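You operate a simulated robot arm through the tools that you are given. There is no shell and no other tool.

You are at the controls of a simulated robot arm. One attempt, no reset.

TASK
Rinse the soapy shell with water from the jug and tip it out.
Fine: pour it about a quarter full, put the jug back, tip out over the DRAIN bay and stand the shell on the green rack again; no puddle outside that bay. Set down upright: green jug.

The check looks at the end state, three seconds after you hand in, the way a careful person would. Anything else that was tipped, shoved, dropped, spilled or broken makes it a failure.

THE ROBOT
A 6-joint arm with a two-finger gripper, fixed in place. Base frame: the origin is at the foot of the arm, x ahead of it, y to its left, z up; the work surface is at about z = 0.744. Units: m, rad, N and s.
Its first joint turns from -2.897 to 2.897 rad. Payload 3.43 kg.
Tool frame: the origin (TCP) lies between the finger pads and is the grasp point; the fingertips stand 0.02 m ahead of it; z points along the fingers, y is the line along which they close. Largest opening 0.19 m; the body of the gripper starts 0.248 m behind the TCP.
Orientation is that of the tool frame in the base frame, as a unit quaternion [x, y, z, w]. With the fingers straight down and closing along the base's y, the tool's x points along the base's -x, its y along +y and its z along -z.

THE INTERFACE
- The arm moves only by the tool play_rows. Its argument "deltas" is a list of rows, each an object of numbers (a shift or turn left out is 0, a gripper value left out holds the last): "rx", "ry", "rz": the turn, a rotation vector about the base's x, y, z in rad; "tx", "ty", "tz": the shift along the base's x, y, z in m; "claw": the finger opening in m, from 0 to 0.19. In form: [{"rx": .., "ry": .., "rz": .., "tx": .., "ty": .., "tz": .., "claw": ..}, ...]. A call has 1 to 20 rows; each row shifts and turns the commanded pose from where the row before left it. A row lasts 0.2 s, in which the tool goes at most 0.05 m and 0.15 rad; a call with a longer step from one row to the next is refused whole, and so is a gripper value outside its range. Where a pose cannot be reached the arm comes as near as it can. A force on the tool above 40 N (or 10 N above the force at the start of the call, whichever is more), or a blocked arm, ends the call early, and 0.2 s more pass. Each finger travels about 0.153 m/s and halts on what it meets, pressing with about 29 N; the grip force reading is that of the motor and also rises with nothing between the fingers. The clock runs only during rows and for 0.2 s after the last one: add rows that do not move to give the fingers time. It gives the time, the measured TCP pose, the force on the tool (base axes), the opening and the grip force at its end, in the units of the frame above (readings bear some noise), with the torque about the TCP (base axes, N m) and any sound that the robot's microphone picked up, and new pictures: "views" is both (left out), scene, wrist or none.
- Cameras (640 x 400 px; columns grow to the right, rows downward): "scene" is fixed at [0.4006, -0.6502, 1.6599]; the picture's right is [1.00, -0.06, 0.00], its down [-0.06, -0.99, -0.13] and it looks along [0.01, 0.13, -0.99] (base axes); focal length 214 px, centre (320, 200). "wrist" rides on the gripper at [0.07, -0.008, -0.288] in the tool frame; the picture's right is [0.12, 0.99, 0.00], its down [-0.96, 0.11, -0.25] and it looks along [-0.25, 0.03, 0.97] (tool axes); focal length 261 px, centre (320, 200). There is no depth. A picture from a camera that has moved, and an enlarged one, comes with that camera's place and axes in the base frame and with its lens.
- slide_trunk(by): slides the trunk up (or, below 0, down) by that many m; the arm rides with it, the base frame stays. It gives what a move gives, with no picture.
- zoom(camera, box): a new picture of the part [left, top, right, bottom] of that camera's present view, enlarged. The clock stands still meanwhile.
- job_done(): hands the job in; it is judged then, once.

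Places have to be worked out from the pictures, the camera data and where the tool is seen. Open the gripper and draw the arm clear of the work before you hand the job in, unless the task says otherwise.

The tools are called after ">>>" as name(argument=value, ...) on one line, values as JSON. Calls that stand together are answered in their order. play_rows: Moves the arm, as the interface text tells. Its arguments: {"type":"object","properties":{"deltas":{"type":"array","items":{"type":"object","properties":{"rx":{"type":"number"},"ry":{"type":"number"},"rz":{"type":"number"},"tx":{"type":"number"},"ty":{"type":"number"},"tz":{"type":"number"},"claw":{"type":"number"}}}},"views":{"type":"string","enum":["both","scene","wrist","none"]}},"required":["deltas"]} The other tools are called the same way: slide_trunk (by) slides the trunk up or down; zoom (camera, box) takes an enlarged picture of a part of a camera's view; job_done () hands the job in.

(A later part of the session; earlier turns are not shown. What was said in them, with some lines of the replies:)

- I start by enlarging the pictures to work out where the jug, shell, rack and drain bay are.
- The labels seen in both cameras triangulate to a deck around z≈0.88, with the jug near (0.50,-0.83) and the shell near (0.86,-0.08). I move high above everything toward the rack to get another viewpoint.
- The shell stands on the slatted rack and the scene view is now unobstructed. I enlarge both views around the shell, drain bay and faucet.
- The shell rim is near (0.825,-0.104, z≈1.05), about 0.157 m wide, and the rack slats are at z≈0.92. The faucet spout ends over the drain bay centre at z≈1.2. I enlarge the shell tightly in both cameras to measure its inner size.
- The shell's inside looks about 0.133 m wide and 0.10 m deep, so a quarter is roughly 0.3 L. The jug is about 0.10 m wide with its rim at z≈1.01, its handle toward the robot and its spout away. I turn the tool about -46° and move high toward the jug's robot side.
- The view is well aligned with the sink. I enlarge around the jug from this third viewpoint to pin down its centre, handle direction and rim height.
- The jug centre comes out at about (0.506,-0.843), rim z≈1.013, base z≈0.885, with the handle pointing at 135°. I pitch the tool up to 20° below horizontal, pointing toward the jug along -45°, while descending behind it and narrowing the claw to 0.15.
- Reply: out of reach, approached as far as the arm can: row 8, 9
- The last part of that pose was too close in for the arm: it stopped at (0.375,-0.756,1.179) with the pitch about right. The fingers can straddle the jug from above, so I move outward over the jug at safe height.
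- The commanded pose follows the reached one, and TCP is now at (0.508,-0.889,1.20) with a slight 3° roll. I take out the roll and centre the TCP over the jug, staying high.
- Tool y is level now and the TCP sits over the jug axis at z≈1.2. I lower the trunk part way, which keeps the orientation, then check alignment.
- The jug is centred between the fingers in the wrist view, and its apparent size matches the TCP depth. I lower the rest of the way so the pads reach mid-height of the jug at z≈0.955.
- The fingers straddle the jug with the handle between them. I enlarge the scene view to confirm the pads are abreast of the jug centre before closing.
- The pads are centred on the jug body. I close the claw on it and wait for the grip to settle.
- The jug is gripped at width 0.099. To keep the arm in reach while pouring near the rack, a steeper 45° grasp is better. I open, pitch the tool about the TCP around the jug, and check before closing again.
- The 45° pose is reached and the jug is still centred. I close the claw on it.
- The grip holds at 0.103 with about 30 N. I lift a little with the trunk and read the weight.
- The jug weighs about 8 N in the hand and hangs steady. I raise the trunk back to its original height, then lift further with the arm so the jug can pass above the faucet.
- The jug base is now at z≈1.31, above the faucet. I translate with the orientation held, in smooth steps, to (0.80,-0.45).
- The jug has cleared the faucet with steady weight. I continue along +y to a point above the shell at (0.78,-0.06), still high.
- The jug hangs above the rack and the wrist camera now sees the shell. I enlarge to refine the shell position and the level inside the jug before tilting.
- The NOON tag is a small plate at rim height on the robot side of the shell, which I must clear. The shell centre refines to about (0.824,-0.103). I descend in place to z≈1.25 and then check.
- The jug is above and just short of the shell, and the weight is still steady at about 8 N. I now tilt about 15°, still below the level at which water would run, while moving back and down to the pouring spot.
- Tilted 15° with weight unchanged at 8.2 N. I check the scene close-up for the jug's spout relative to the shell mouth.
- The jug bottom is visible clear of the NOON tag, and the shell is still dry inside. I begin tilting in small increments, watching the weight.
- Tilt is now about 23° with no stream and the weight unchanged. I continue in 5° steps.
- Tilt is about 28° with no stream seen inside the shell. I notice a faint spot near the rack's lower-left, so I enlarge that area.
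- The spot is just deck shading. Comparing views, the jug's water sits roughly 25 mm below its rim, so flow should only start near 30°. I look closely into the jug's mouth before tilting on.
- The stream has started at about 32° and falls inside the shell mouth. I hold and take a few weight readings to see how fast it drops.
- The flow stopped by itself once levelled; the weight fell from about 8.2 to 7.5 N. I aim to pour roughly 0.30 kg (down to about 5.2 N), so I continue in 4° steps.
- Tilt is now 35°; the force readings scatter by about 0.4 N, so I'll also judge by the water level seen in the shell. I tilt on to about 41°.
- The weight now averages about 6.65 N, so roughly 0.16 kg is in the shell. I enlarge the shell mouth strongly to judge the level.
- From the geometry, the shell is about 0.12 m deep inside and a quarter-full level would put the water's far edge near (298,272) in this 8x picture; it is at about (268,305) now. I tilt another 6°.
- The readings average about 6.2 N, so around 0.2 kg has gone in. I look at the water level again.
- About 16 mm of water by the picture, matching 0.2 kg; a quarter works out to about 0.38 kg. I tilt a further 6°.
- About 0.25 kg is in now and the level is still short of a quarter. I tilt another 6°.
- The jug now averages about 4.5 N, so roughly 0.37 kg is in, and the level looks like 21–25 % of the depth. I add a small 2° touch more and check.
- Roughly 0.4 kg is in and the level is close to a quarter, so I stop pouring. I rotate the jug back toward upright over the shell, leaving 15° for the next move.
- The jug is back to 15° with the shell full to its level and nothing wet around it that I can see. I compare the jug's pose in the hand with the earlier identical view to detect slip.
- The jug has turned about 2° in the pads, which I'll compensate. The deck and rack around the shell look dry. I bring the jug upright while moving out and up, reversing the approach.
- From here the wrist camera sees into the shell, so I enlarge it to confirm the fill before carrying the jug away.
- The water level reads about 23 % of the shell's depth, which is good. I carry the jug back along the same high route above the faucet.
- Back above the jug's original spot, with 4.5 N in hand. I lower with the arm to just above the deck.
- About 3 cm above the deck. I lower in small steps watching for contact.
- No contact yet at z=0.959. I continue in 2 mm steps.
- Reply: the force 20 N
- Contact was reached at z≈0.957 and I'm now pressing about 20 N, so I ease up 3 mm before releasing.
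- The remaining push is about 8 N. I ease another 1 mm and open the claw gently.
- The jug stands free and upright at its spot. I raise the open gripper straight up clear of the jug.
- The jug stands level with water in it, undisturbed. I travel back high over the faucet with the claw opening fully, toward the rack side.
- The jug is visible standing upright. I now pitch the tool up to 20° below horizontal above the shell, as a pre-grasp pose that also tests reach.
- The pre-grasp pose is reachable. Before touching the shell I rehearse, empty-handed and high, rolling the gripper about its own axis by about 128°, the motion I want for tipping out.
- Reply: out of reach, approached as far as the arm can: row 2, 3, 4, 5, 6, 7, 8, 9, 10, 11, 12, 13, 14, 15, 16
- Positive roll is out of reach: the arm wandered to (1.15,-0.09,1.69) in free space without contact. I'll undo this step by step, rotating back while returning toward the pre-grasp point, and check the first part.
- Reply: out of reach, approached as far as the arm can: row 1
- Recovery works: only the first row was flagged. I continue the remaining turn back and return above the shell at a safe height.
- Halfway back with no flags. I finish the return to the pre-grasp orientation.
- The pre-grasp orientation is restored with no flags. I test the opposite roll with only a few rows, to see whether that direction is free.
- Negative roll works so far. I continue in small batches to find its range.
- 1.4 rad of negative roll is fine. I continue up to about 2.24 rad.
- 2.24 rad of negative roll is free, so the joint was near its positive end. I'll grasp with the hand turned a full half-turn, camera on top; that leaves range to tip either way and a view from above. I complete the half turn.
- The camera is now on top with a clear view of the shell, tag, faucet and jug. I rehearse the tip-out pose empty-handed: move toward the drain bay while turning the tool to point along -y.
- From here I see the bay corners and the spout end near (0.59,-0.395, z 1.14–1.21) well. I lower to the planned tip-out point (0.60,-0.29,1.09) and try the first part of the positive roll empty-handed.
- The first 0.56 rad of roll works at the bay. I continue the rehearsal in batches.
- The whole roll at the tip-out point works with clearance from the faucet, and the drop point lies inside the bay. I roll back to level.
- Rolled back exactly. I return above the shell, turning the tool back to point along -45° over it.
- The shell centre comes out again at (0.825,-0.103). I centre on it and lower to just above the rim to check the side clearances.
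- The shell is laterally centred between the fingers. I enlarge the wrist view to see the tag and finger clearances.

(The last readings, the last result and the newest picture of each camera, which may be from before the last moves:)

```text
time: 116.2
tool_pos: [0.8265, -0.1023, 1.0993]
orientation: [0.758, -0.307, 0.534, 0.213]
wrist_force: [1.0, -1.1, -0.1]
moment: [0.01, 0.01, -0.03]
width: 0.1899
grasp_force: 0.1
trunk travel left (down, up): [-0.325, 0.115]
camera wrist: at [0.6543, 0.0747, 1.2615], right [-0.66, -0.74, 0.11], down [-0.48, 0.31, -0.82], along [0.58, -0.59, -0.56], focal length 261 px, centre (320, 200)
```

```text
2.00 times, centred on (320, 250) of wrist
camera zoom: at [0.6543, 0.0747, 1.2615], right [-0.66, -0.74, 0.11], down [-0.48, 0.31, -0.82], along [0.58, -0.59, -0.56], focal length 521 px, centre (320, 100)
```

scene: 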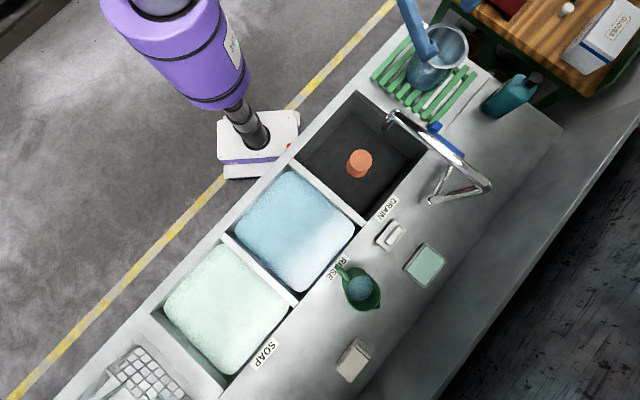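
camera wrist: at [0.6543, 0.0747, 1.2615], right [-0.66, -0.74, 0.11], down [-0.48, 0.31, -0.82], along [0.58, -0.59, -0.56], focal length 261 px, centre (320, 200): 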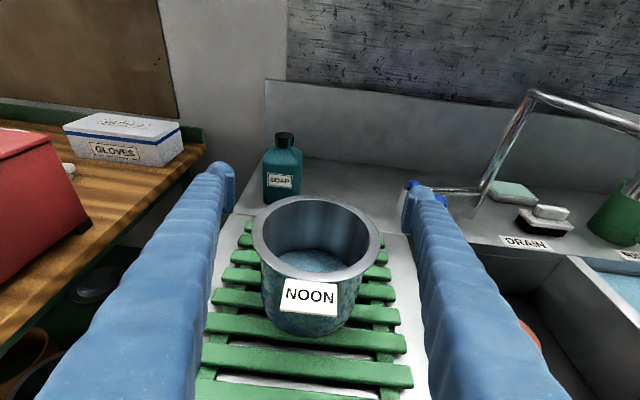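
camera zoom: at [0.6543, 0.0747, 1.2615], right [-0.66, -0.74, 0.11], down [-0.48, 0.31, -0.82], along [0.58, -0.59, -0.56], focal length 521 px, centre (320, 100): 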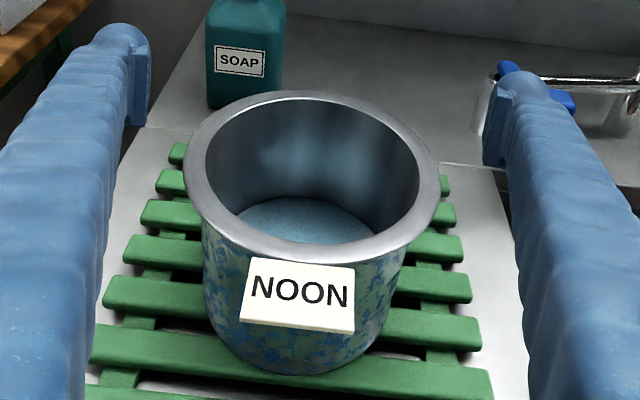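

The body below the flange is about 0.138 m wide, so the pads will sit under the lip with the tag between the fingers. I lower the last 0.114 m to z≈0.985.

>>> play_rows(deltas=[{"tx": 0.001, "ty": 0.001, "tz": -0.025}, {"tz": -0.03}, {"tz": -0.03}, {"tz": -0.02}, {"tz": -0.009}, {}], views="both")

>>> zoom(camera="wrist", box=[200, 100, 440, 300])

>>> zoom(camera="scene", box=[360, 0, 500, 110])

```text
time: 117.6
tool_pos: [0.8256, -0.1013, 0.9879]
orientation: [0.758, -0.307, 0.534, 0.214]
wrist_force: [-0.4, 0.1, 0.4]
moment: [0.0, -0.02, 0.02]
width: 0.19
grasp_force: 0.0
trunk travel left (down, up): [-0.325, 0.115]
camera wrist: at [0.6541, 0.0752, 1.1495], right [-0.66, -0.74, 0.11], down [-0.48, 0.31, -0.82], along [0.58, -0.59, -0.56], focal length 261 px, centre (320, 200)
```

scene: 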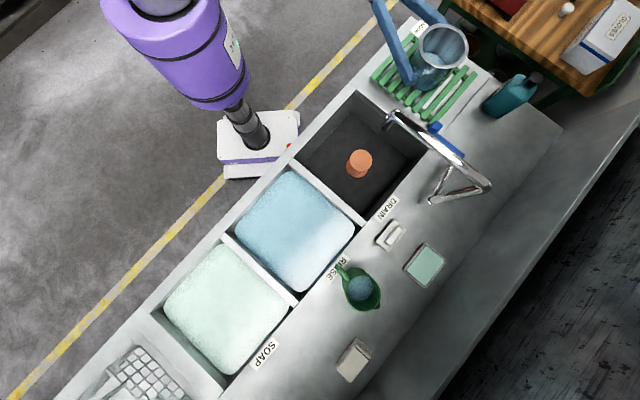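
wrist: 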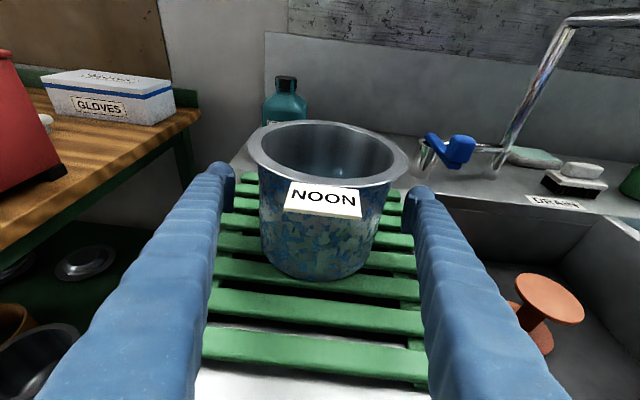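

```text
2.00 times, centred on (320, 200) of wrist
camera zoom: at [0.6541, 0.0752, 1.1495], right [-0.66, -0.74, 0.11], down [-0.48, 0.31, -0.82], along [0.58, -0.59, -0.56], focal length 521 px, centre (320, 200)
```

zoom: 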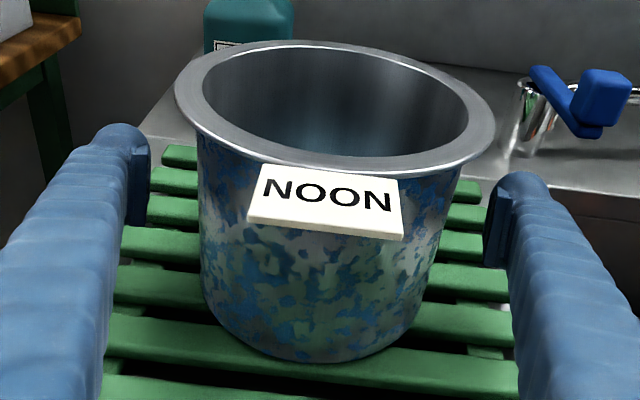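

```text
3.64 times, centred on (430, 55) of scene
camera zoom: at [0.4006, -0.6502, 1.6599], right [1.0, -0.06, 0.0], down [-0.06, -0.99, -0.13], along [0.01, 0.13, -0.99], focal length 780 px, centre (-80, 727)
```

zoom: 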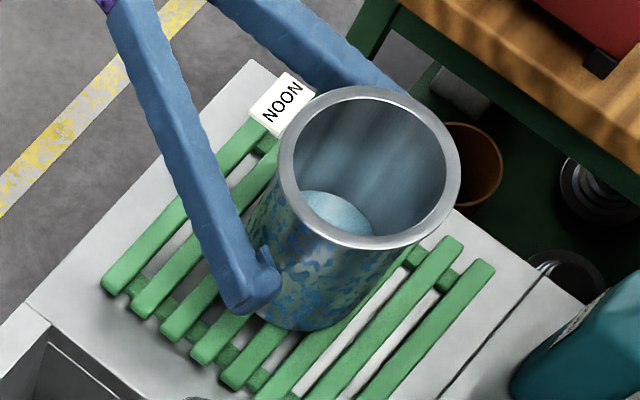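

The pads are level with the shell's mid-body under the flange and centred. I close the claw on it.

>>> play_rows(deltas=[{"claw": 0.16}, {"claw": 0.145}, {"claw": 0.13}, {"claw": 0.11}, {"claw": 0.11}, {"claw": 0.11}, {"claw": 0.11}], views="both")

>>> zoom(camera="wrist", box=[200, 100, 440, 300])

```text
time: 119.2
tool_pos: [0.8256, -0.1027, 0.9875]
orientation: [0.758, -0.308, 0.534, 0.214]
wrist_force: [-1.7, -1.6, -0.6]
moment: [-0.19, 0.15, 0.0]
width: 0.1426
grasp_force: 29.0
trunk travel left (down, up): [-0.325, 0.115]
camera wrist: at [0.6539, 0.0751, 1.1495], right [-0.66, -0.74, 0.11], down [-0.48, 0.31, -0.82], along [0.58, -0.59, -0.56], focal length 261 px, centre (320, 200)
```

scene: 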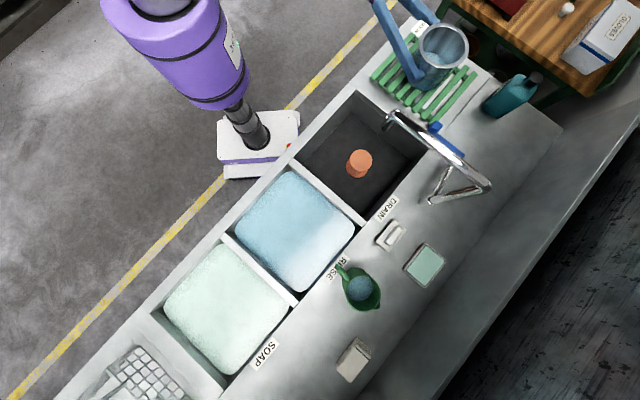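
wrist: 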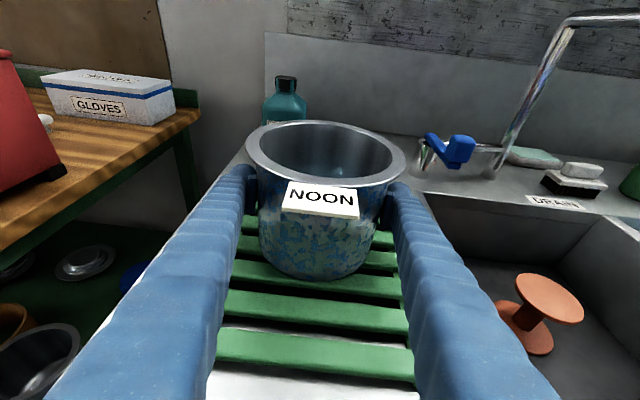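

```text
2.00 times, centred on (320, 200) of wrist
camera zoom: at [0.6539, 0.0751, 1.1495], right [-0.66, -0.74, 0.11], down [-0.48, 0.31, -0.82], along [0.58, -0.59, -0.56], focal length 521 px, centre (320, 200)
```

zoom: 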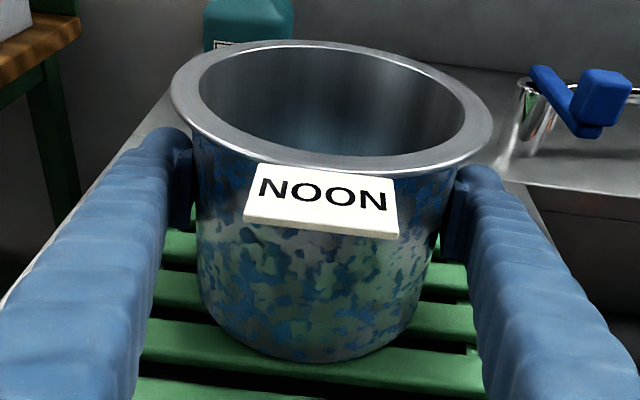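

Gripped at 0.1426 m with 29 N. I lift slowly by 3 cm and read the load.

>>> play_rows(deltas=[{"tz": 0.005}, {"tz": 0.01}, {"tz": 0.01}, {"tz": 0.005}, {}, {}], views="wrist")

>>> zoom(camera="wrist", box=[200, 100, 440, 300])

```text
time: 120.6
tool_pos: [0.8258, -0.1007, 1.0161]
orientation: [0.758, -0.308, 0.534, 0.214]
wrist_force: [-0.1, 0.4, -5.8]
moment: [0.0, 0.06, -0.02]
width: 0.1427
grasp_force: 29.1
trunk travel left (down, up): [-0.325, 0.115]
camera wrist: at [0.6549, 0.0757, 1.179], right [-0.66, -0.74, 0.11], down [-0.48, 0.31, -0.82], along [0.58, -0.59, -0.56], focal length 261 px, centre (320, 200)
```

wrist: 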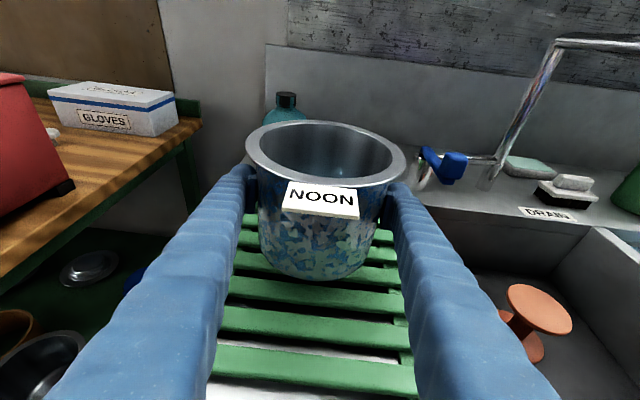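

```text
2.00 times, centred on (320, 200) of wrist
camera zoom: at [0.6549, 0.0757, 1.179], right [-0.66, -0.74, 0.11], down [-0.48, 0.31, -0.82], along [0.58, -0.59, -0.56], focal length 521 px, centre (320, 200)
```

zoom: 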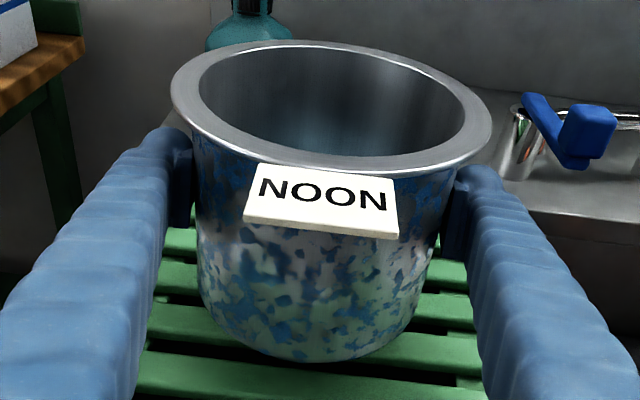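

The shell lifts cleanly at about 5.8 N with no slip. I raise it to z≈1.12, then carry it toward the drain bay while turning the tool to point along -y.

>>> play_rows(deltas=[{"tz": 0.015}, {"tz": 0.03}, {"tz": 0.03}, {"tz": 0.02}, {"tz": 0.008}, {}], views="none")

>>> play_rows(deltas=[{"tx": -0.008, "ty": -0.008, "rz": -0.03}, {"tx": -0.016, "ty": -0.015, "rz": -0.07}, {"tx": -0.0215, "ty": -0.0207, "rz": -0.088}, {"tx": -0.0215, "ty": -0.0207, "rz": -0.088}, {"tx": -0.0215, "ty": -0.0207, "rz": -0.088}, {"tx": -0.0215, "ty": -0.0207, "rz": -0.088}, {"tx": -0.0215, "ty": -0.0207, "rz": -0.088}, {"tx": -0.0215, "ty": -0.0207, "rz": -0.088}, {"tx": -0.0215, "ty": -0.0207, "rz": -0.088}, {"tx": -0.016, "ty": -0.015, "rz": -0.06}, {"tx": -0.006, "ty": -0.006, "rz": -0.027}, {}], views="both")

```text
time: 122.0
tool_pos: [0.827, -0.0996, 1.1186]
orientation: [0.758, -0.306, 0.534, 0.213]
wrist_force: [-0.6, -0.7, -6.3]
moment: [0.01, -0.01, -0.01]
width: 0.1426
grasp_force: 29.3
trunk travel left (down, up): [-0.325, 0.115]
```

```text
time: 124.6
tool_pos: [0.63, -0.291, 1.1193]
orientation: [-0.578, 0.579, -0.408, -0.406]
wrist_force: [0.2, -0.4, -5.2]
moment: [0.05, -0.03, -0.04]
width: 0.1429
grasp_force: 29.0
trunk travel left (down, up): [-0.325, 0.115]
camera wrist: at [0.639, -0.043, 1.281], right [-0.99, -0.04, 0.11], down [-0.11, 0.56, -0.82], along [-0.03, -0.83, -0.56], focal length 261 px, centre (320, 200)
```

scene: 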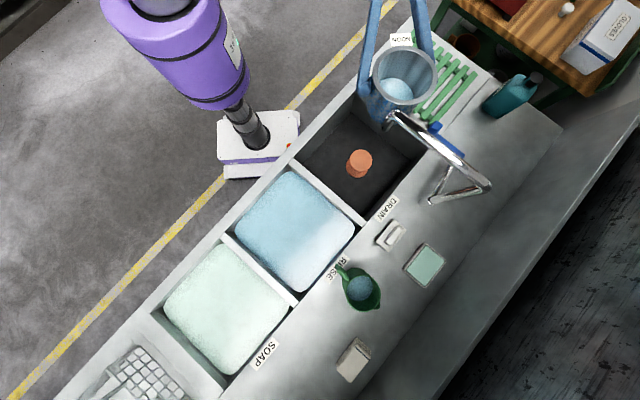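
wrist: 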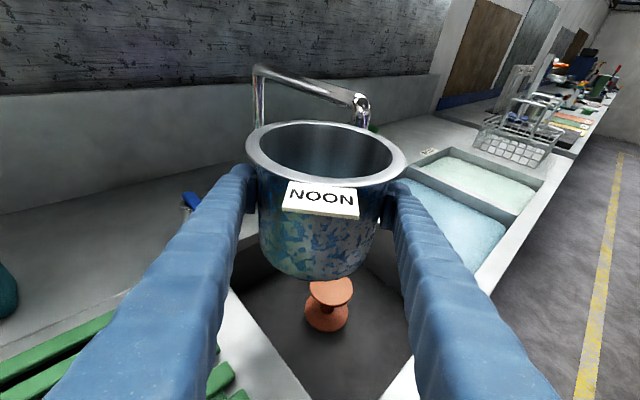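

The shell is over the bay with the spout clear beyond its rim. I lower it to z≈1.075 and start rolling its mouth toward -x over the bay.

>>> play_rows(deltas=[{"tz": -0.015}, {"tz": -0.02}, {"tz": -0.009}, {}, {"ry": -0.1129, "rz": -0.0404}, {"ry": -0.1129, "rz": -0.0404}, {"ry": -0.1129, "rz": -0.0404}, {"ry": -0.1129, "rz": -0.0404}, {"ry": -0.1129, "rz": -0.0404}, {}], views="both")

>>> zoom(camera="scene", box=[280, 0, 480, 220])

```text
time: 126.8
tool_pos: [0.6316, -0.2916, 1.0773]
orientation: [-0.381, 0.723, -0.511, -0.267]
wrist_force: [-0.2, 0.7, -6.1]
moment: [0.02, 0.04, -0.04]
width: 0.1425
grasp_force: 29.3
trunk travel left (down, up): [-0.325, 0.115]
camera wrist: at [0.5983, -0.0412, 1.2312], right [-0.88, 0.15, -0.44], down [0.45, 0.52, -0.72], along [0.12, -0.84, -0.53], focal length 261 px, centre (320, 200)
```

scene: 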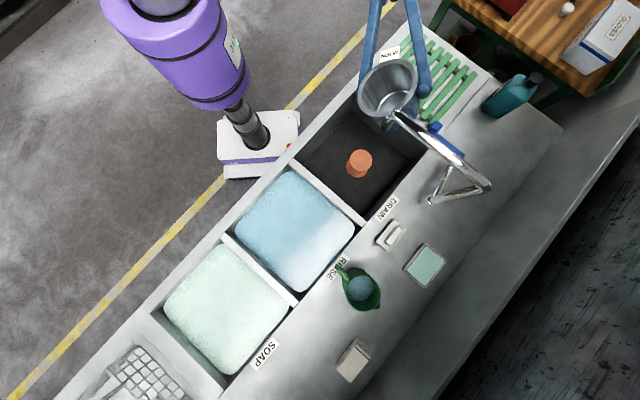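
wrist: 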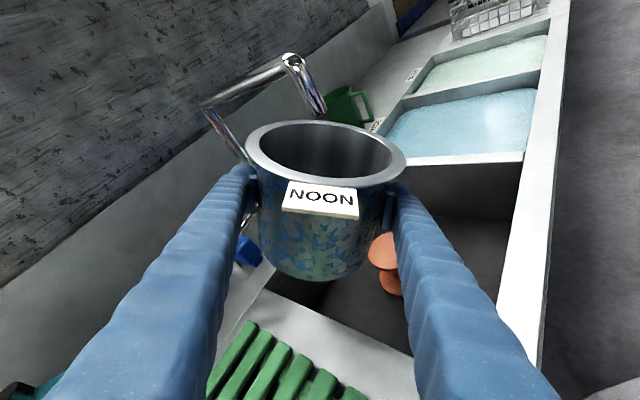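

```text
1.82 times, centred on (380, 110) of scene
camera zoom: at [0.4006, -0.6502, 1.6599], right [1.0, -0.06, 0.0], down [-0.06, -0.99, -0.13], along [0.01, 0.13, -0.99], focal length 390 px, centre (211, 364)
```

zoom: 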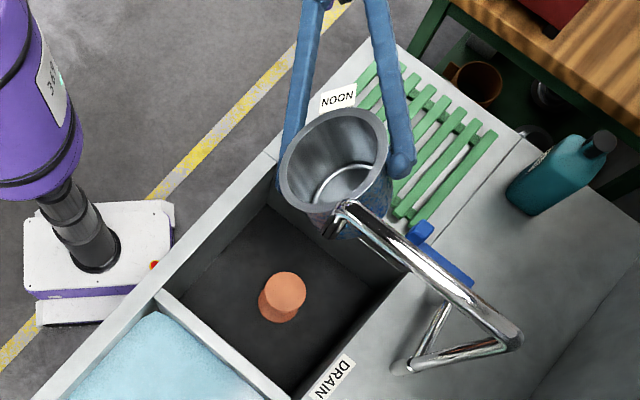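

Rolled about 34°, all steady. The predicted drop point is well inside the bay. I roll on to about 62° and watch for the stream.

>>> play_rows(deltas=[{"ry": -0.1129, "rz": -0.0404}, {"ry": -0.1129, "rz": -0.0404}, {"ry": -0.1129, "rz": -0.0404}, {"ry": -0.1129, "rz": -0.0404}], views="wrist")

>>> zoom(camera="scene", box=[280, 0, 480, 220])

```text
time: 127.8
tool_pos: [0.6304, -0.2897, 1.075]
orientation: [-0.198, 0.793, -0.56, -0.138]
wrist_force: [-0.3, 0.0, -6.9]
moment: [0.03, 0.01, 0.0]
width: 0.1425
grasp_force: 29.0
trunk travel left (down, up): [-0.325, 0.115]
camera wrist: at [0.5725, -0.0323, 1.2087], right [-0.57, 0.27, -0.78], down [0.8, 0.42, -0.44], along [0.21, -0.87, -0.46], focal length 261 px, centre (320, 200)
```

wrist: 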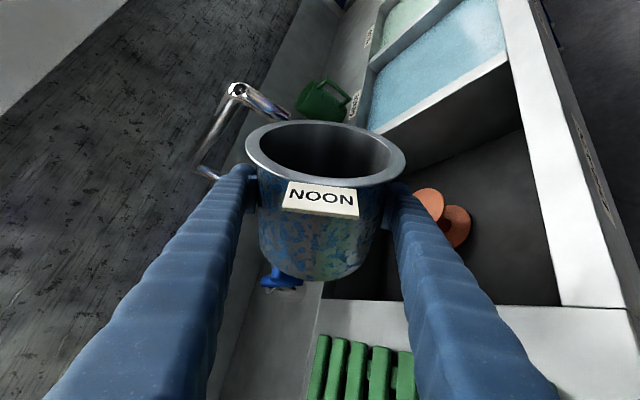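

```text
1.82 times, centred on (380, 110) of scene
camera zoom: at [0.4006, -0.6502, 1.6599], right [1.0, -0.06, 0.0], down [-0.06, -0.99, -0.13], along [0.01, 0.13, -0.99], focal length 390 px, centre (211, 364)
```

zoom: 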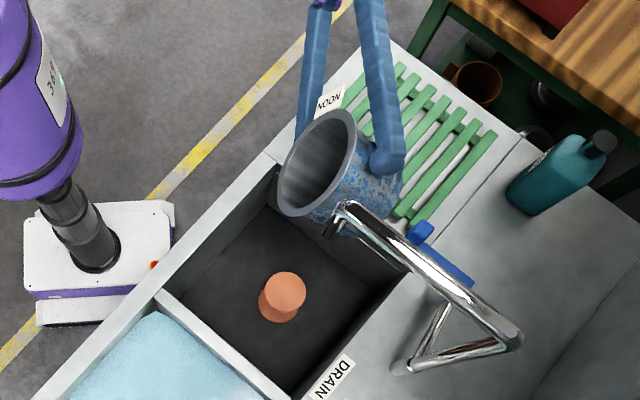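

No flow yet at about 58° of tilt. I continue with smaller steps.

>>> play_rows(deltas=[{"ry": -0.0753, "rz": -0.0269}, {"ry": -0.0753, "rz": -0.0269}, {}], views="none")

>>> zoom(camera="scene", box=[280, 0, 480, 220])

```text
time: 128.6
tool_pos: [0.6311, -0.2911, 1.0762]
orientation: [-0.134, 0.806, -0.57, -0.094]
wrist_force: [0.8, 0.0, -4.9]
moment: [0.06, 0.01, -0.01]
width: 0.1426
grasp_force: 29.0
trunk travel left (down, up): [-0.325, 0.115]
```

```text
1.82 times, centred on (380, 110) of scene
camera zoom: at [0.4006, -0.6502, 1.6599], right [1.0, -0.06, 0.0], down [-0.06, -0.99, -0.13], along [0.01, 0.13, -0.99], focal length 390 px, centre (211, 364)
```

zoom: 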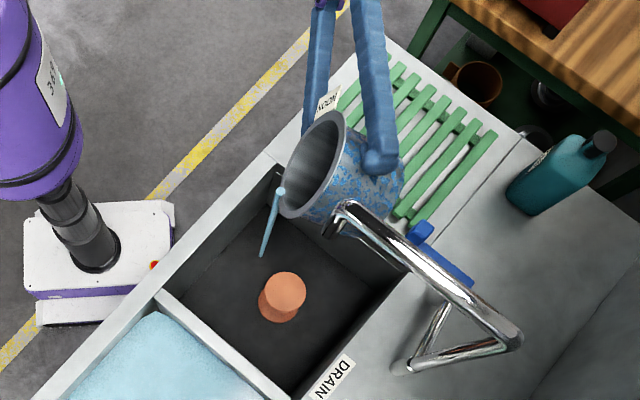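

The stream is falling well inside the drain bay. I continue rolling gradually to empty the shell.

>>> play_rows(deltas=[{}, {"ry": -0.0565, "rz": -0.0202}, {}, {"ry": -0.0565, "rz": -0.0202}, {}, {"ry": -0.0565, "rz": -0.0202}, {}], views="none")

>>> zoom(camera="scene", box=[280, 0, 480, 220])

>>> play_rows(deltas=[{"ry": -0.0941, "rz": -0.0336}, {"ry": -0.0941, "rz": -0.0336}, {}, {"ry": -0.0941, "rz": -0.0336}, {"ry": -0.0941, "rz": -0.0336}, {}], views="none")

>>> zoom(camera="scene", box=[280, 0, 480, 220])

```text
time: 130.2
tool_pos: [0.6306, -0.2914, 1.0761]
orientation: [-0.059, 0.815, -0.575, -0.042]
wrist_force: [-0.4, -0.3, -4.1]
moment: [0.01, 0.04, -0.01]
width: 0.1426
grasp_force: 29.2
trunk travel left (down, up): [-0.325, 0.115]
```

```text
1.82 times, centred on (380, 110) of scene
camera zoom: at [0.4006, -0.6502, 1.6599], right [1.0, -0.06, 0.0], down [-0.06, -0.99, -0.13], along [0.01, 0.13, -0.99], focal length 390 px, centre (211, 364)
```

zoom: 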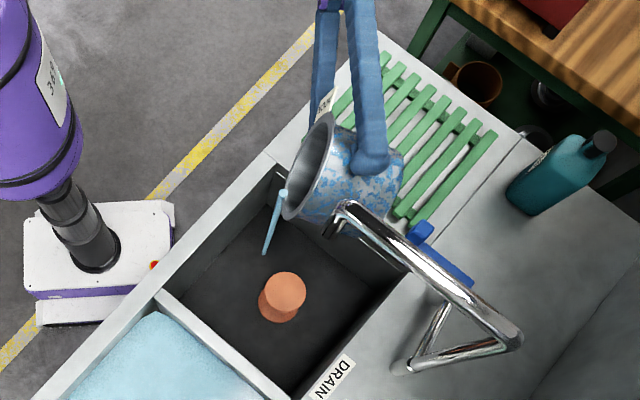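

```text
time: 131.6
tool_pos: [0.6311, -0.2909, 1.0779]
orientation: [0.103, 0.81, -0.573, 0.072]
wrist_force: [-0.5, -0.2, -1.9]
moment: [0.02, 0.04, 0.02]
width: 0.1427
grasp_force: 29.3
trunk travel left (down, up): [-0.325, 0.115]
```

```text
1.82 times, centred on (380, 110) of scene
camera zoom: at [0.4006, -0.6502, 1.6599], right [1.0, -0.06, 0.0], down [-0.06, -0.99, -0.13], along [0.01, 0.13, -0.99], focal length 390 px, centre (211, 364)
```

zoom: 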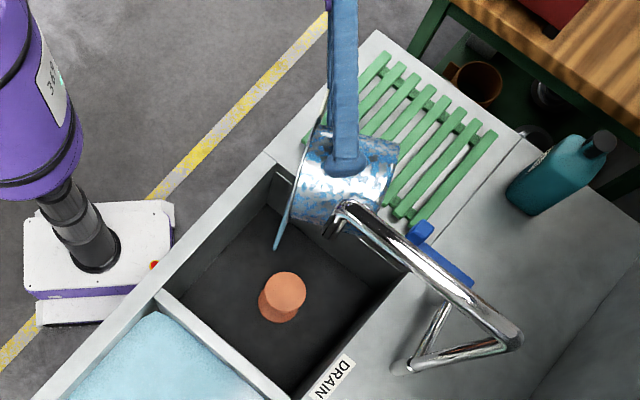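

The weight is down to about 1.9 N and the stream is thinning, still inside the bay. I roll further to about 135° and hold to drain fully.

>>> play_rows(deltas=[{"ry": -0.0941, "rz": -0.0336}, {"ry": -0.0941, "rz": -0.0336}, {"ry": -0.0941, "rz": -0.0336}, {"ry": -0.0941, "rz": -0.0336}], views="none")

>>> play_rows(deltas=[{"ry": -0.0941, "rz": -0.0336}, {}, {}, {}, {}, {}, {}, {}], views="wrist")

>>> zoom(camera="scene", box=[280, 0, 480, 220])

```text
time: 132.6
tool_pos: [0.6307, -0.2911, 1.0766]
orientation: [0.262, 0.773, -0.547, 0.184]
wrist_force: [-0.2, 0.7, -1.2]
moment: [0.04, 0.02, 0.03]
width: 0.1426
grasp_force: 28.9
trunk travel left (down, up): [-0.325, 0.115]
```

```text
time: 134.4
tool_pos: [0.6299, -0.2906, 1.0749]
orientation: [0.3, 0.76, -0.537, 0.212]
wrist_force: [0.4, -0.2, -2.0]
moment: [0.03, 0.01, 0.0]
width: 0.1426
grasp_force: 29.1
trunk travel left (down, up): [-0.325, 0.115]
camera wrist: at [0.5737, -0.0048, 1.1312], right [0.59, 0.27, -0.76], down [0.78, 0.04, 0.62], along [0.2, -0.96, -0.19], focal length 261 px, centre (320, 200)
```

wrist: 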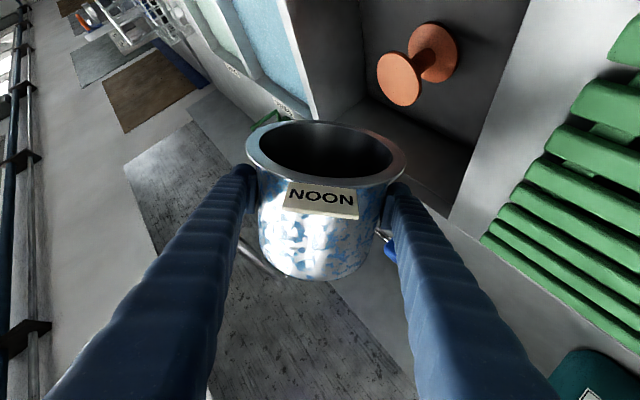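

```text
1.82 times, centred on (380, 110) of scene
camera zoom: at [0.4006, -0.6502, 1.6599], right [1.0, -0.06, 0.0], down [-0.06, -0.99, -0.13], along [0.01, 0.13, -0.99], focal length 390 px, centre (211, 364)
```

zoom: 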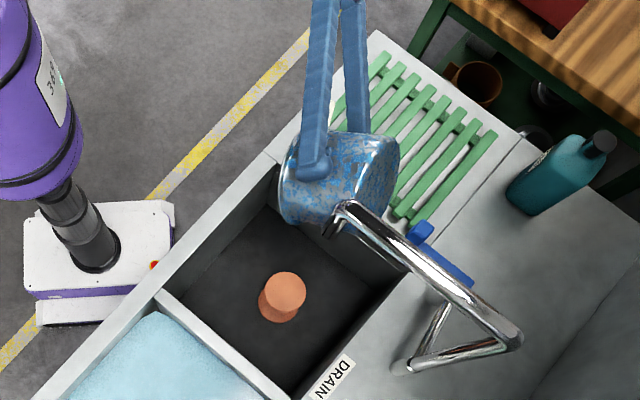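

The shell is drained, about 1.7 N left in hand, and the deck around looks dry. I roll it back upright.

>>> play_rows(deltas=[{"ry": 0.12842, "rz": 0.04591}, {"ry": 0.12842, "rz": 0.04591}, {"ry": 0.12842, "rz": 0.04591}, {"ry": 0.12842, "rz": 0.04591}, {"ry": 0.12842, "rz": 0.04591}, {"ry": 0.12842, "rz": 0.04591}, {"ry": 0.12842, "rz": 0.04591}, {"ry": 0.12842, "rz": 0.04591}, {"ry": 0.12842, "rz": 0.04591}, {"ry": 0.12842, "rz": 0.04591}, {"ry": 0.12842, "rz": 0.04591}, {"ry": 0.12842, "rz": 0.04591}, {"ry": 0.12842, "rz": 0.04591}, {"ry": 0.12842, "rz": 0.04591}, {"ry": 0.12842, "rz": 0.04591}, {"ry": 0.12842, "rz": 0.04591}, {"ry": 0.12842, "rz": 0.04591}, {}], views="both")

>>> zoom(camera="wrist", box=[200, 100, 440, 300])

>>> zoom(camera="scene", box=[280, 0, 480, 220])

```text
time: 138.2
tool_pos: [0.6302, -0.2898, 1.0763]
orientation: [0.579, -0.577, 0.409, 0.406]
wrist_force: [0.3, -0.8, -2.8]
moment: [-0.02, 0.02, -0.01]
width: 0.1426
grasp_force: 29.1
trunk travel left (down, up): [-0.325, 0.115]
camera wrist: at [0.6384, -0.043, 1.2385], right [-0.99, -0.04, 0.11], down [-0.11, 0.56, -0.82], along [-0.03, -0.83, -0.56], focal length 261 px, centre (320, 200)
```

scene: 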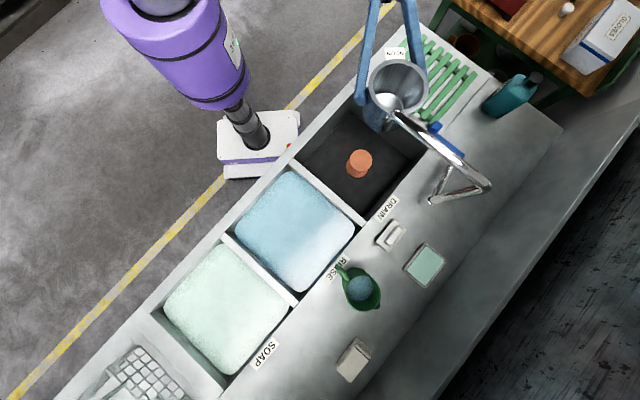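
wrist: 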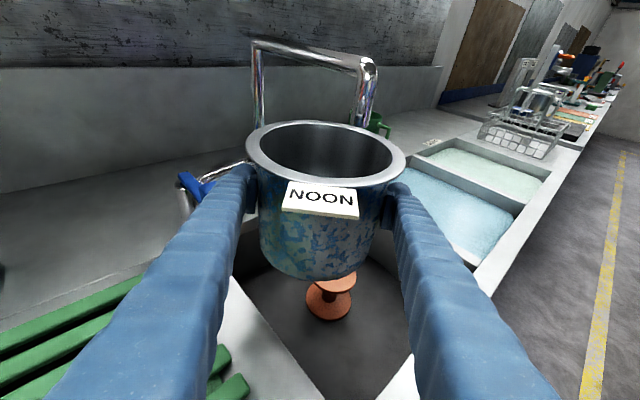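

```text
2.00 times, centred on (320, 200) of wrist
camera zoom: at [0.6384, -0.043, 1.2385], right [-0.99, -0.04, 0.11], down [-0.11, 0.56, -0.82], along [-0.03, -0.83, -0.56], focal length 521 px, centre (320, 200)
```

zoom: 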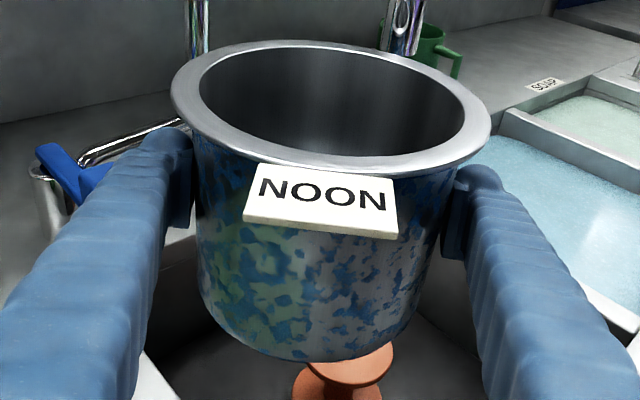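

```text
1.82 times, centred on (380, 110) of scene
camera zoom: at [0.4006, -0.6502, 1.6599], right [1.0, -0.06, 0.0], down [-0.06, -0.99, -0.13], along [0.01, 0.13, -0.99], focal length 390 px, centre (211, 364)
```

zoom: 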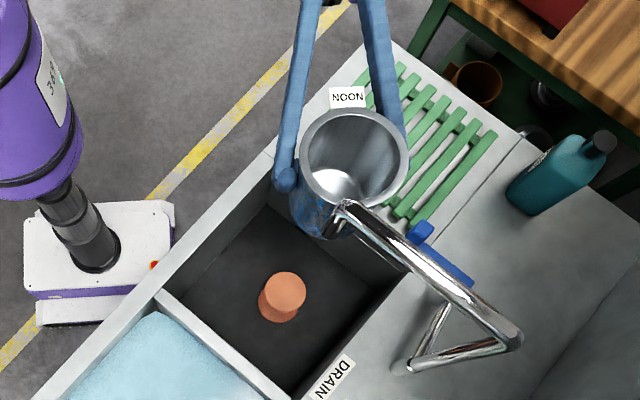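

The shell is upright, empty and has not shifted in the hand. I raise it and carry it back above its place on the rack, reversing the path.

>>> play_rows(deltas=[{"tz": 0.015}, {"tz": 0.02}, {"tz": 0.009}, {}, {"tx": 0.006, "ty": 0.006, "rz": 0.027}, {"tx": 0.016, "ty": 0.015, "rz": 0.06}, {"tx": 0.0215, "ty": 0.0207, "rz": 0.088}, {"tx": 0.0215, "ty": 0.0207, "rz": 0.088}, {"tx": 0.0215, "ty": 0.0207, "rz": 0.088}, {"tx": 0.0215, "ty": 0.0207, "rz": 0.088}, {"tx": 0.0215, "ty": 0.0207, "rz": 0.088}, {"tx": 0.0215, "ty": 0.0207, "rz": 0.088}, {"tx": 0.0215, "ty": 0.0207, "rz": 0.088}, {"tx": 0.016, "ty": 0.015, "rz": 0.07}, {"tx": 0.008, "ty": 0.008, "rz": 0.03}, {}], views="both")

```text
time: 141.6
tool_pos: [0.8288, -0.1006, 1.1209]
orientation: [0.759, -0.306, 0.534, 0.213]
wrist_force: [0.2, -0.6, -1.6]
moment: [0.01, -0.02, -0.01]
width: 0.1426
grasp_force: 29.1
trunk travel left (down, up): [-0.325, 0.115]
camera wrist: at [0.6564, 0.077, 1.2823], right [-0.66, -0.74, 0.11], down [-0.48, 0.31, -0.82], along [0.58, -0.59, -0.56], focal length 261 px, centre (320, 200)
```

scene: 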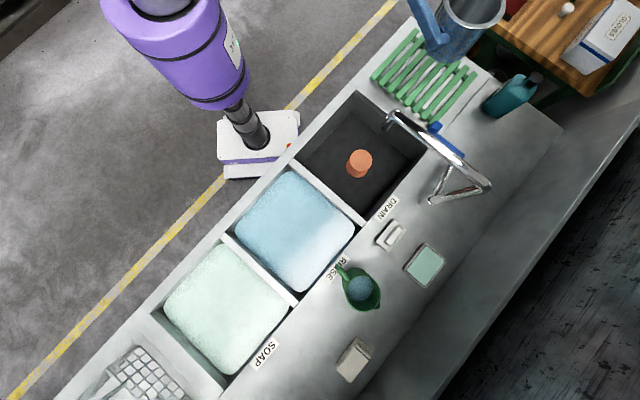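
wrist: 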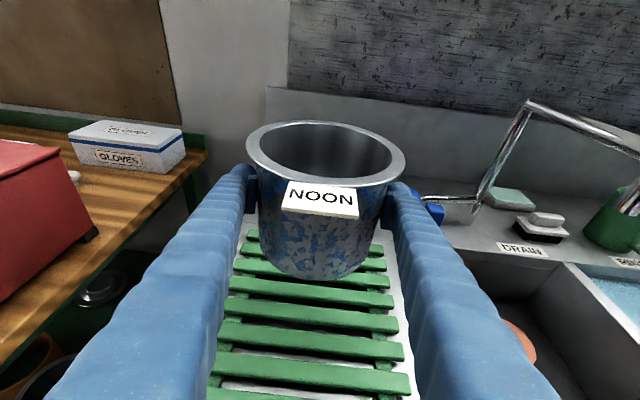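

Above its place on the rack with about 1.7 N. I align to the original spot and lower most of the way.

>>> play_rows(deltas=[{"tx": -0.003, "ty": -0.0015, "tz": -0.015}, {"tz": -0.03}, {"tz": -0.03}, {"tz": -0.025}, {"tz": -0.015}, {}], views="wrist")

>>> play_rows(deltas=[{"tz": -0.005}, {"tz": -0.005}, {}], views="none")

```text
time: 143.0
tool_pos: [0.8244, -0.1059, 1.0031]
orientation: [0.758, -0.307, 0.535, 0.213]
wrist_force: [-0.1, 0.4, -1.5]
moment: [0.0, -0.03, 0.02]
width: 0.1422
grasp_force: 29.1
trunk travel left (down, up): [-0.325, 0.115]
camera wrist: at [0.6522, 0.0726, 1.1647], right [-0.66, -0.74, 0.11], down [-0.48, 0.31, -0.82], along [0.58, -0.59, -0.56], focal length 261 px, centre (320, 200)
```

wrist: 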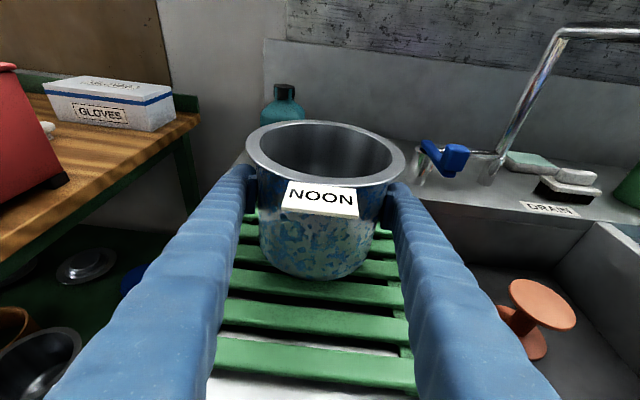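

```text
time: 143.8
tool_pos: [0.8235, -0.105, 0.9942]
orientation: [0.758, -0.307, 0.534, 0.213]
wrist_force: [-0.4, -0.8, -1.6]
moment: [0.0, -0.03, 0.01]
width: 0.1425
grasp_force: 28.7
trunk travel left (down, up): [-0.325, 0.115]
```

Still free at z=0.994. I lower in 2 mm steps and watch for contact.

>>> play_rows(deltas=[{"tz": -0.002}, {"tz": -0.002}, {}], views="none")

>>> play_rows(deltas=[{"tz": -0.0015}, {}], views="none")

>>> play_rows(deltas=[{"tz": -0.0015}, {}], views="none")

```text
time: 144.6
tool_pos: [0.8241, -0.1027, 0.9908]
orientation: [0.759, -0.307, 0.534, 0.213]
wrist_force: [0.2, 0.3, -2.0]
moment: [0.02, 0.01, 0.01]
width: 0.1424
grasp_force: 29.1
trunk travel left (down, up): [-0.325, 0.115]
```

```text
time: 145.2
tool_pos: [0.824, -0.1031, 0.9898]
orientation: [0.758, -0.307, 0.534, 0.213]
wrist_force: [-0.6, 0.6, -1.5]
moment: [0.0, -0.01, -0.01]
width: 0.1424
grasp_force: 28.8
trunk travel left (down, up): [-0.325, 0.115]
```

```text
time: 145.8
tool_pos: [0.824, -0.1046, 0.9897]
orientation: [0.759, -0.307, 0.534, 0.214]
wrist_force: [0.4, -0.2, -2.8]
moment: [0.0, 0.0, 0.04]
width: 0.1424
grasp_force: 29.0
trunk travel left (down, up): [-0.325, 0.115]
```

No contact yet; I keep stepping down 1.5 mm at a time.

>>> play_rows(deltas=[{"tz": -0.0015}, {}], views="none")

>>> play_rows(deltas=[{"tz": -0.0015}, {}], views="none")

```text
time: 146.4
tool_pos: [0.8252, -0.1029, 0.9877]
orientation: [0.758, -0.307, 0.534, 0.213]
wrist_force: [-0.3, -3.6, 7.3]
moment: [-0.3, 0.41, 0.13]
width: 0.1423
grasp_force: 28.7
trunk travel left (down, up): [-0.325, 0.115]
```

```text
time: 147.0
tool_pos: [0.8257, -0.1029, 0.9876]
orientation: [0.757, -0.308, 0.536, 0.213]
wrist_force: [4.1, -3.3, 22.4]
moment: [-0.39, 0.12, -0.08]
width: 0.1426
grasp_force: 28.8
trunk travel left (down, up): [-0.325, 0.115]
```

Contact at z≈0.9877, the same height as before. I ease up to relieve the push.

>>> play_rows(deltas=[{"tz": 0.002}, {}], views="none")

```text
time: 147.6
tool_pos: [0.8245, -0.103, 0.9878]
orientation: [0.758, -0.307, 0.535, 0.214]
wrist_force: [6.1, 0.6, 15.9]
moment: [0.17, -0.51, 0.09]
width: 0.1423
grasp_force: 29.9
trunk travel left (down, up): [-0.325, 0.115]
```

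Still pressing about 16 N, so I ease another 1.5 mm.

>>> play_rows(deltas=[{"tz": 0.0015}, {}], views="none")

```text
time: 148.2
tool_pos: [0.8255, -0.1034, 0.9873]
orientation: [0.759, -0.307, 0.533, 0.214]
wrist_force: [-1.1, 1.3, 2.7]
moment: [0.1, -0.27, 0.12]
width: 0.1425
grasp_force: 29.3
trunk travel left (down, up): [-0.325, 0.115]
```

The push is nearly gone, with the shell resting on the slats. I open the claw gently and look.

>>> play_rows(deltas=[{"claw": 0.147}, {"claw": 0.155}, {"claw": 0.17}, {"claw": 0.19}, {"claw": 0.19}, {}], views="both")

>>> zoom(camera="wrist", box=[200, 100, 440, 300])

```text
time: 149.6
tool_pos: [0.8251, -0.104, 0.9885]
orientation: [0.758, -0.306, 0.535, 0.214]
wrist_force: [0.1, -0.2, -0.1]
moment: [-0.01, 0.01, 0.0]
width: 0.1899
grasp_force: 0.0
trunk travel left (down, up): [-0.325, 0.115]
camera wrist: at [0.6531, 0.0741, 1.1507], right [-0.66, -0.74, 0.11], down [-0.48, 0.31, -0.82], along [0.58, -0.59, -0.56], focal length 261 px, centre (320, 200)
```

scene: 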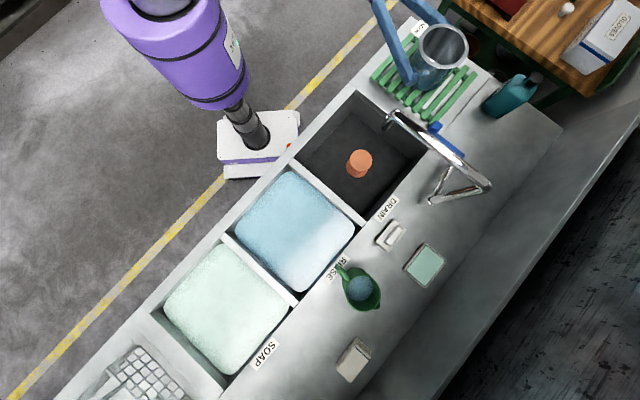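
wrist: 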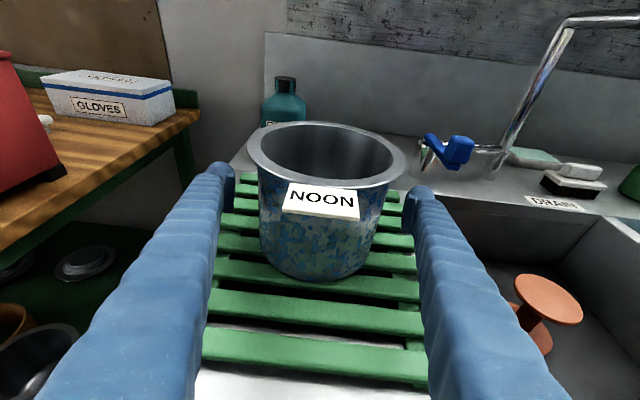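

```text
2.00 times, centred on (320, 200) of wrist
camera zoom: at [0.6531, 0.0741, 1.1507], right [-0.66, -0.74, 0.11], down [-0.48, 0.31, -0.82], along [0.58, -0.59, -0.56], focal length 521 px, centre (320, 200)
```

zoom: 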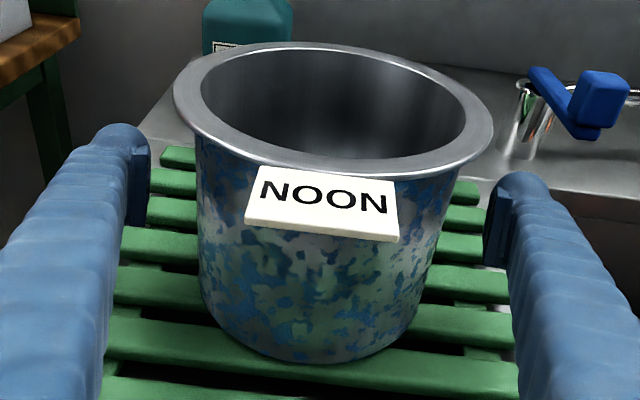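

The shell stands upright on the rack, empty and free of the fingers. I lift straight up, clear of it.

>>> play_rows(deltas=[{"tz": 0.01}, {"tz": 0.02}, {"tz": 0.03}, {"tz": 0.04}, {"tz": 0.045}, {"tz": 0.045}, {"tz": 0.045}, {"tz": 0.03}, {}], views="both")

>>> zoom(camera="scene", box=[360, 0, 500, 110])

>>> zoom(camera="scene", box=[280, 80, 500, 220])

>>> zoom(camera="scene", box=[280, 200, 480, 325])

```text
time: 151.6
tool_pos: [0.8233, -0.1008, 1.2543]
orientation: [0.758, -0.307, 0.533, 0.214]
wrist_force: [-0.4, -0.1, 0.3]
moment: [-0.02, 0.02, 0.0]
width: 0.1901
grasp_force: 0.1
trunk travel left (down, up): [-0.325, 0.115]
camera wrist: at [0.652, 0.0765, 1.416], right [-0.66, -0.74, 0.11], down [-0.48, 0.31, -0.82], along [0.58, -0.59, -0.56], focal length 261 px, centre (320, 200)
```

scene: 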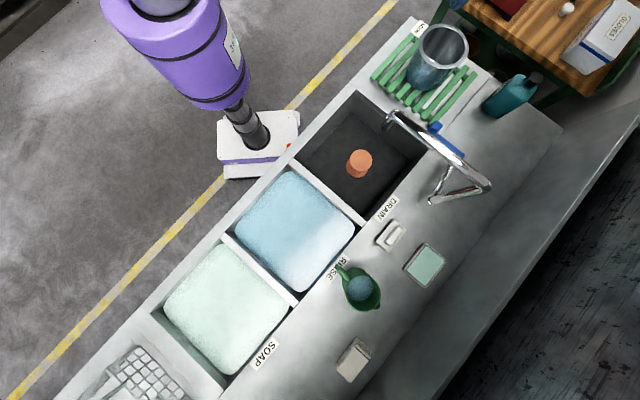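
wrist: 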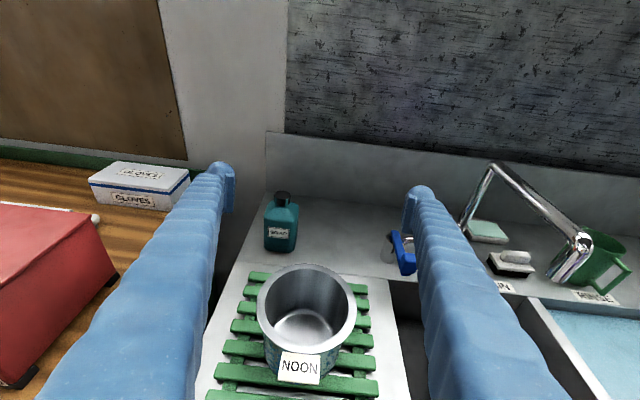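

```text
3.64 times, centred on (430, 55) of scene
camera zoom: at [0.4006, -0.6502, 1.6599], right [1.0, -0.06, 0.0], down [-0.06, -0.99, -0.13], along [0.01, 0.13, -0.99], focal length 780 px, centre (-80, 727)
```

zoom: 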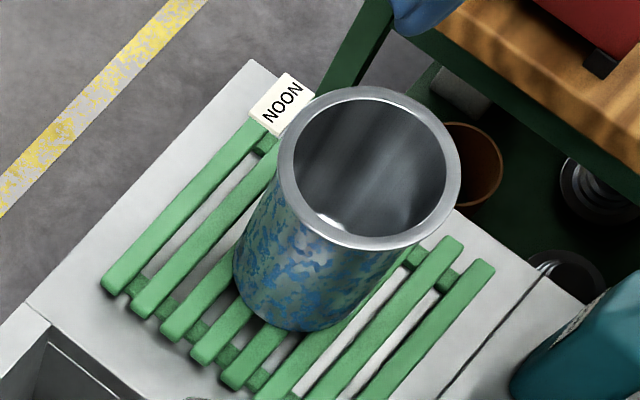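

```text
2.86 times, centred on (390, 150) of scene
camera zoom: at [0.4006, -0.6502, 1.6599], right [1.0, -0.06, 0.0], down [-0.06, -0.99, -0.13], along [0.01, 0.13, -0.99], focal length 613 px, centre (120, 343)
```

zoom: 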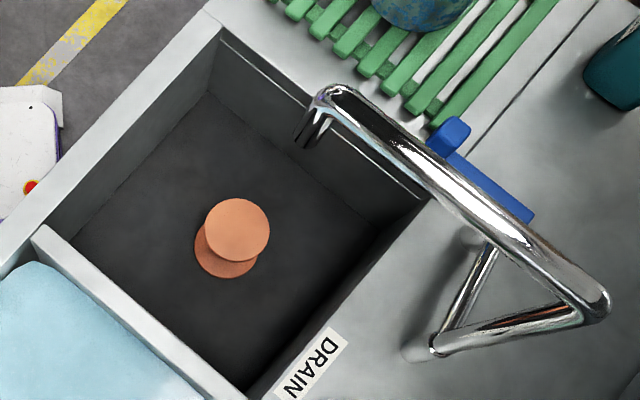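

```text
3.20 times, centred on (380, 262) of scene
camera zoom: at [0.4006, -0.6502, 1.6599], right [1.0, -0.06, 0.0], down [-0.06, -0.99, -0.13], along [0.01, 0.13, -0.99], focal length 686 px, centre (128, 0)
```

zoom: 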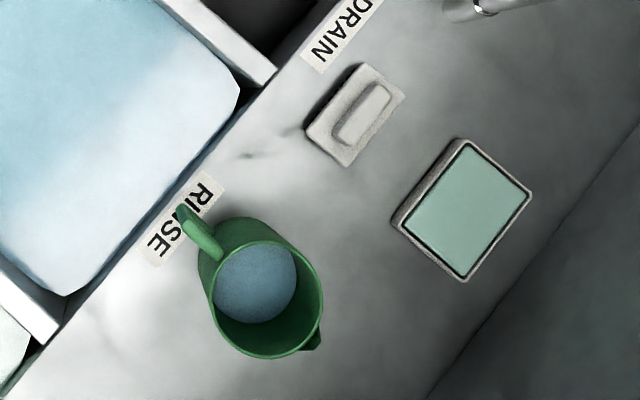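

Everything is in place: shell empty and upright on the rack, jug upright with the rest of its water, and no puddle on the deck. I draw the open gripper up and away from the work.

>>> play_rows(deltas=[{"tz": 0.03}, {"tz": 0.04}, {"tz": 0.04}, {"tz": 0.02}, {"tx": -0.005, "ty": 0.03}, {"tx": -0.005, "ty": 0.04}, {"tx": -0.005, "ty": 0.04}, {"tx": -0.005, "ty": 0.04}, {"tx": -0.005, "ty": 0.03}, {}, {}], views="both")

>>> zoom(camera="scene", box=[320, 0, 520, 125])

```text
time: 154.0
tool_pos: [0.7982, 0.0742, 1.3853]
orientation: [0.758, -0.307, 0.534, 0.213]
wrist_force: [-0.4, -0.8, 0.7]
moment: [0.01, 0.02, 0.02]
width: 0.1898
grasp_force: 0.0
trunk travel left (down, up): [-0.325, 0.115]
camera wrist: at [0.6263, 0.2523, 1.5471], right [-0.66, -0.74, 0.11], down [-0.48, 0.31, -0.82], along [0.58, -0.59, -0.56], focal length 261 px, centre (320, 200)
```

scene: 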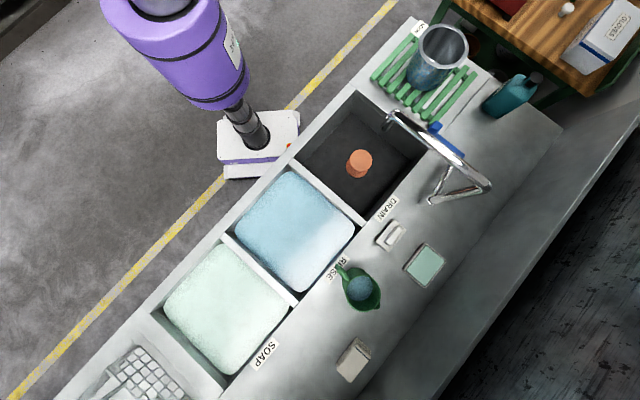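
wrist: 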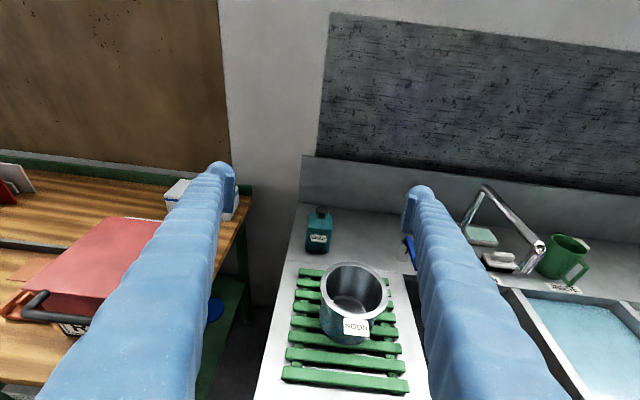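

```text
3.20 times, centred on (420, 62) of scene
camera zoom: at [0.4006, -0.6502, 1.6599], right [1.0, -0.06, 0.0], down [-0.06, -0.99, -0.13], along [0.01, 0.13, -0.99], focal length 686 px, centre (0, 640)
```

zoom: 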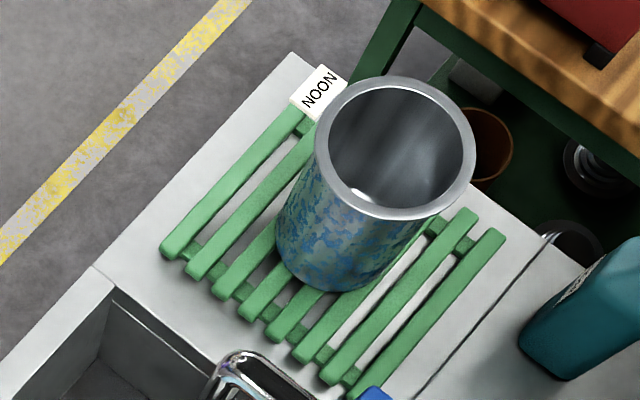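

Both pictures show the shell upright and empty on the green rack, the green jug standing at its spot, no puddles, and the open gripper clear. I hand the job in.

>>> job_done()

```text
The job is handed in.
```

The shell has been rinsed and tipped out, and stands upright on the green rack again. I've handed the job in.

- **Fill:** I poured roughly 0.4 kg of water from the jug. Going by the weight and the level in the pictures, that filled the shell to about 22–25 %.
- **Jug:** The green jug is back upright at its spot by the RINSE label, within about a centimetre of where it started, with the rest of its water inside.
- **Tip-out:** The water fell inside the DRAIN bay. The last pictures show no puddle on the deck or the rack, and the shell looks empty.
- **Stray motion:** While I was testing the tipping motion with an empty gripper, the arm ran out of reach and swung up and outward past the rack. The force readings stayed low, the pictures show nothing moved, and I brought it back before continuing.

The gripper is open and drawn clear of the work.
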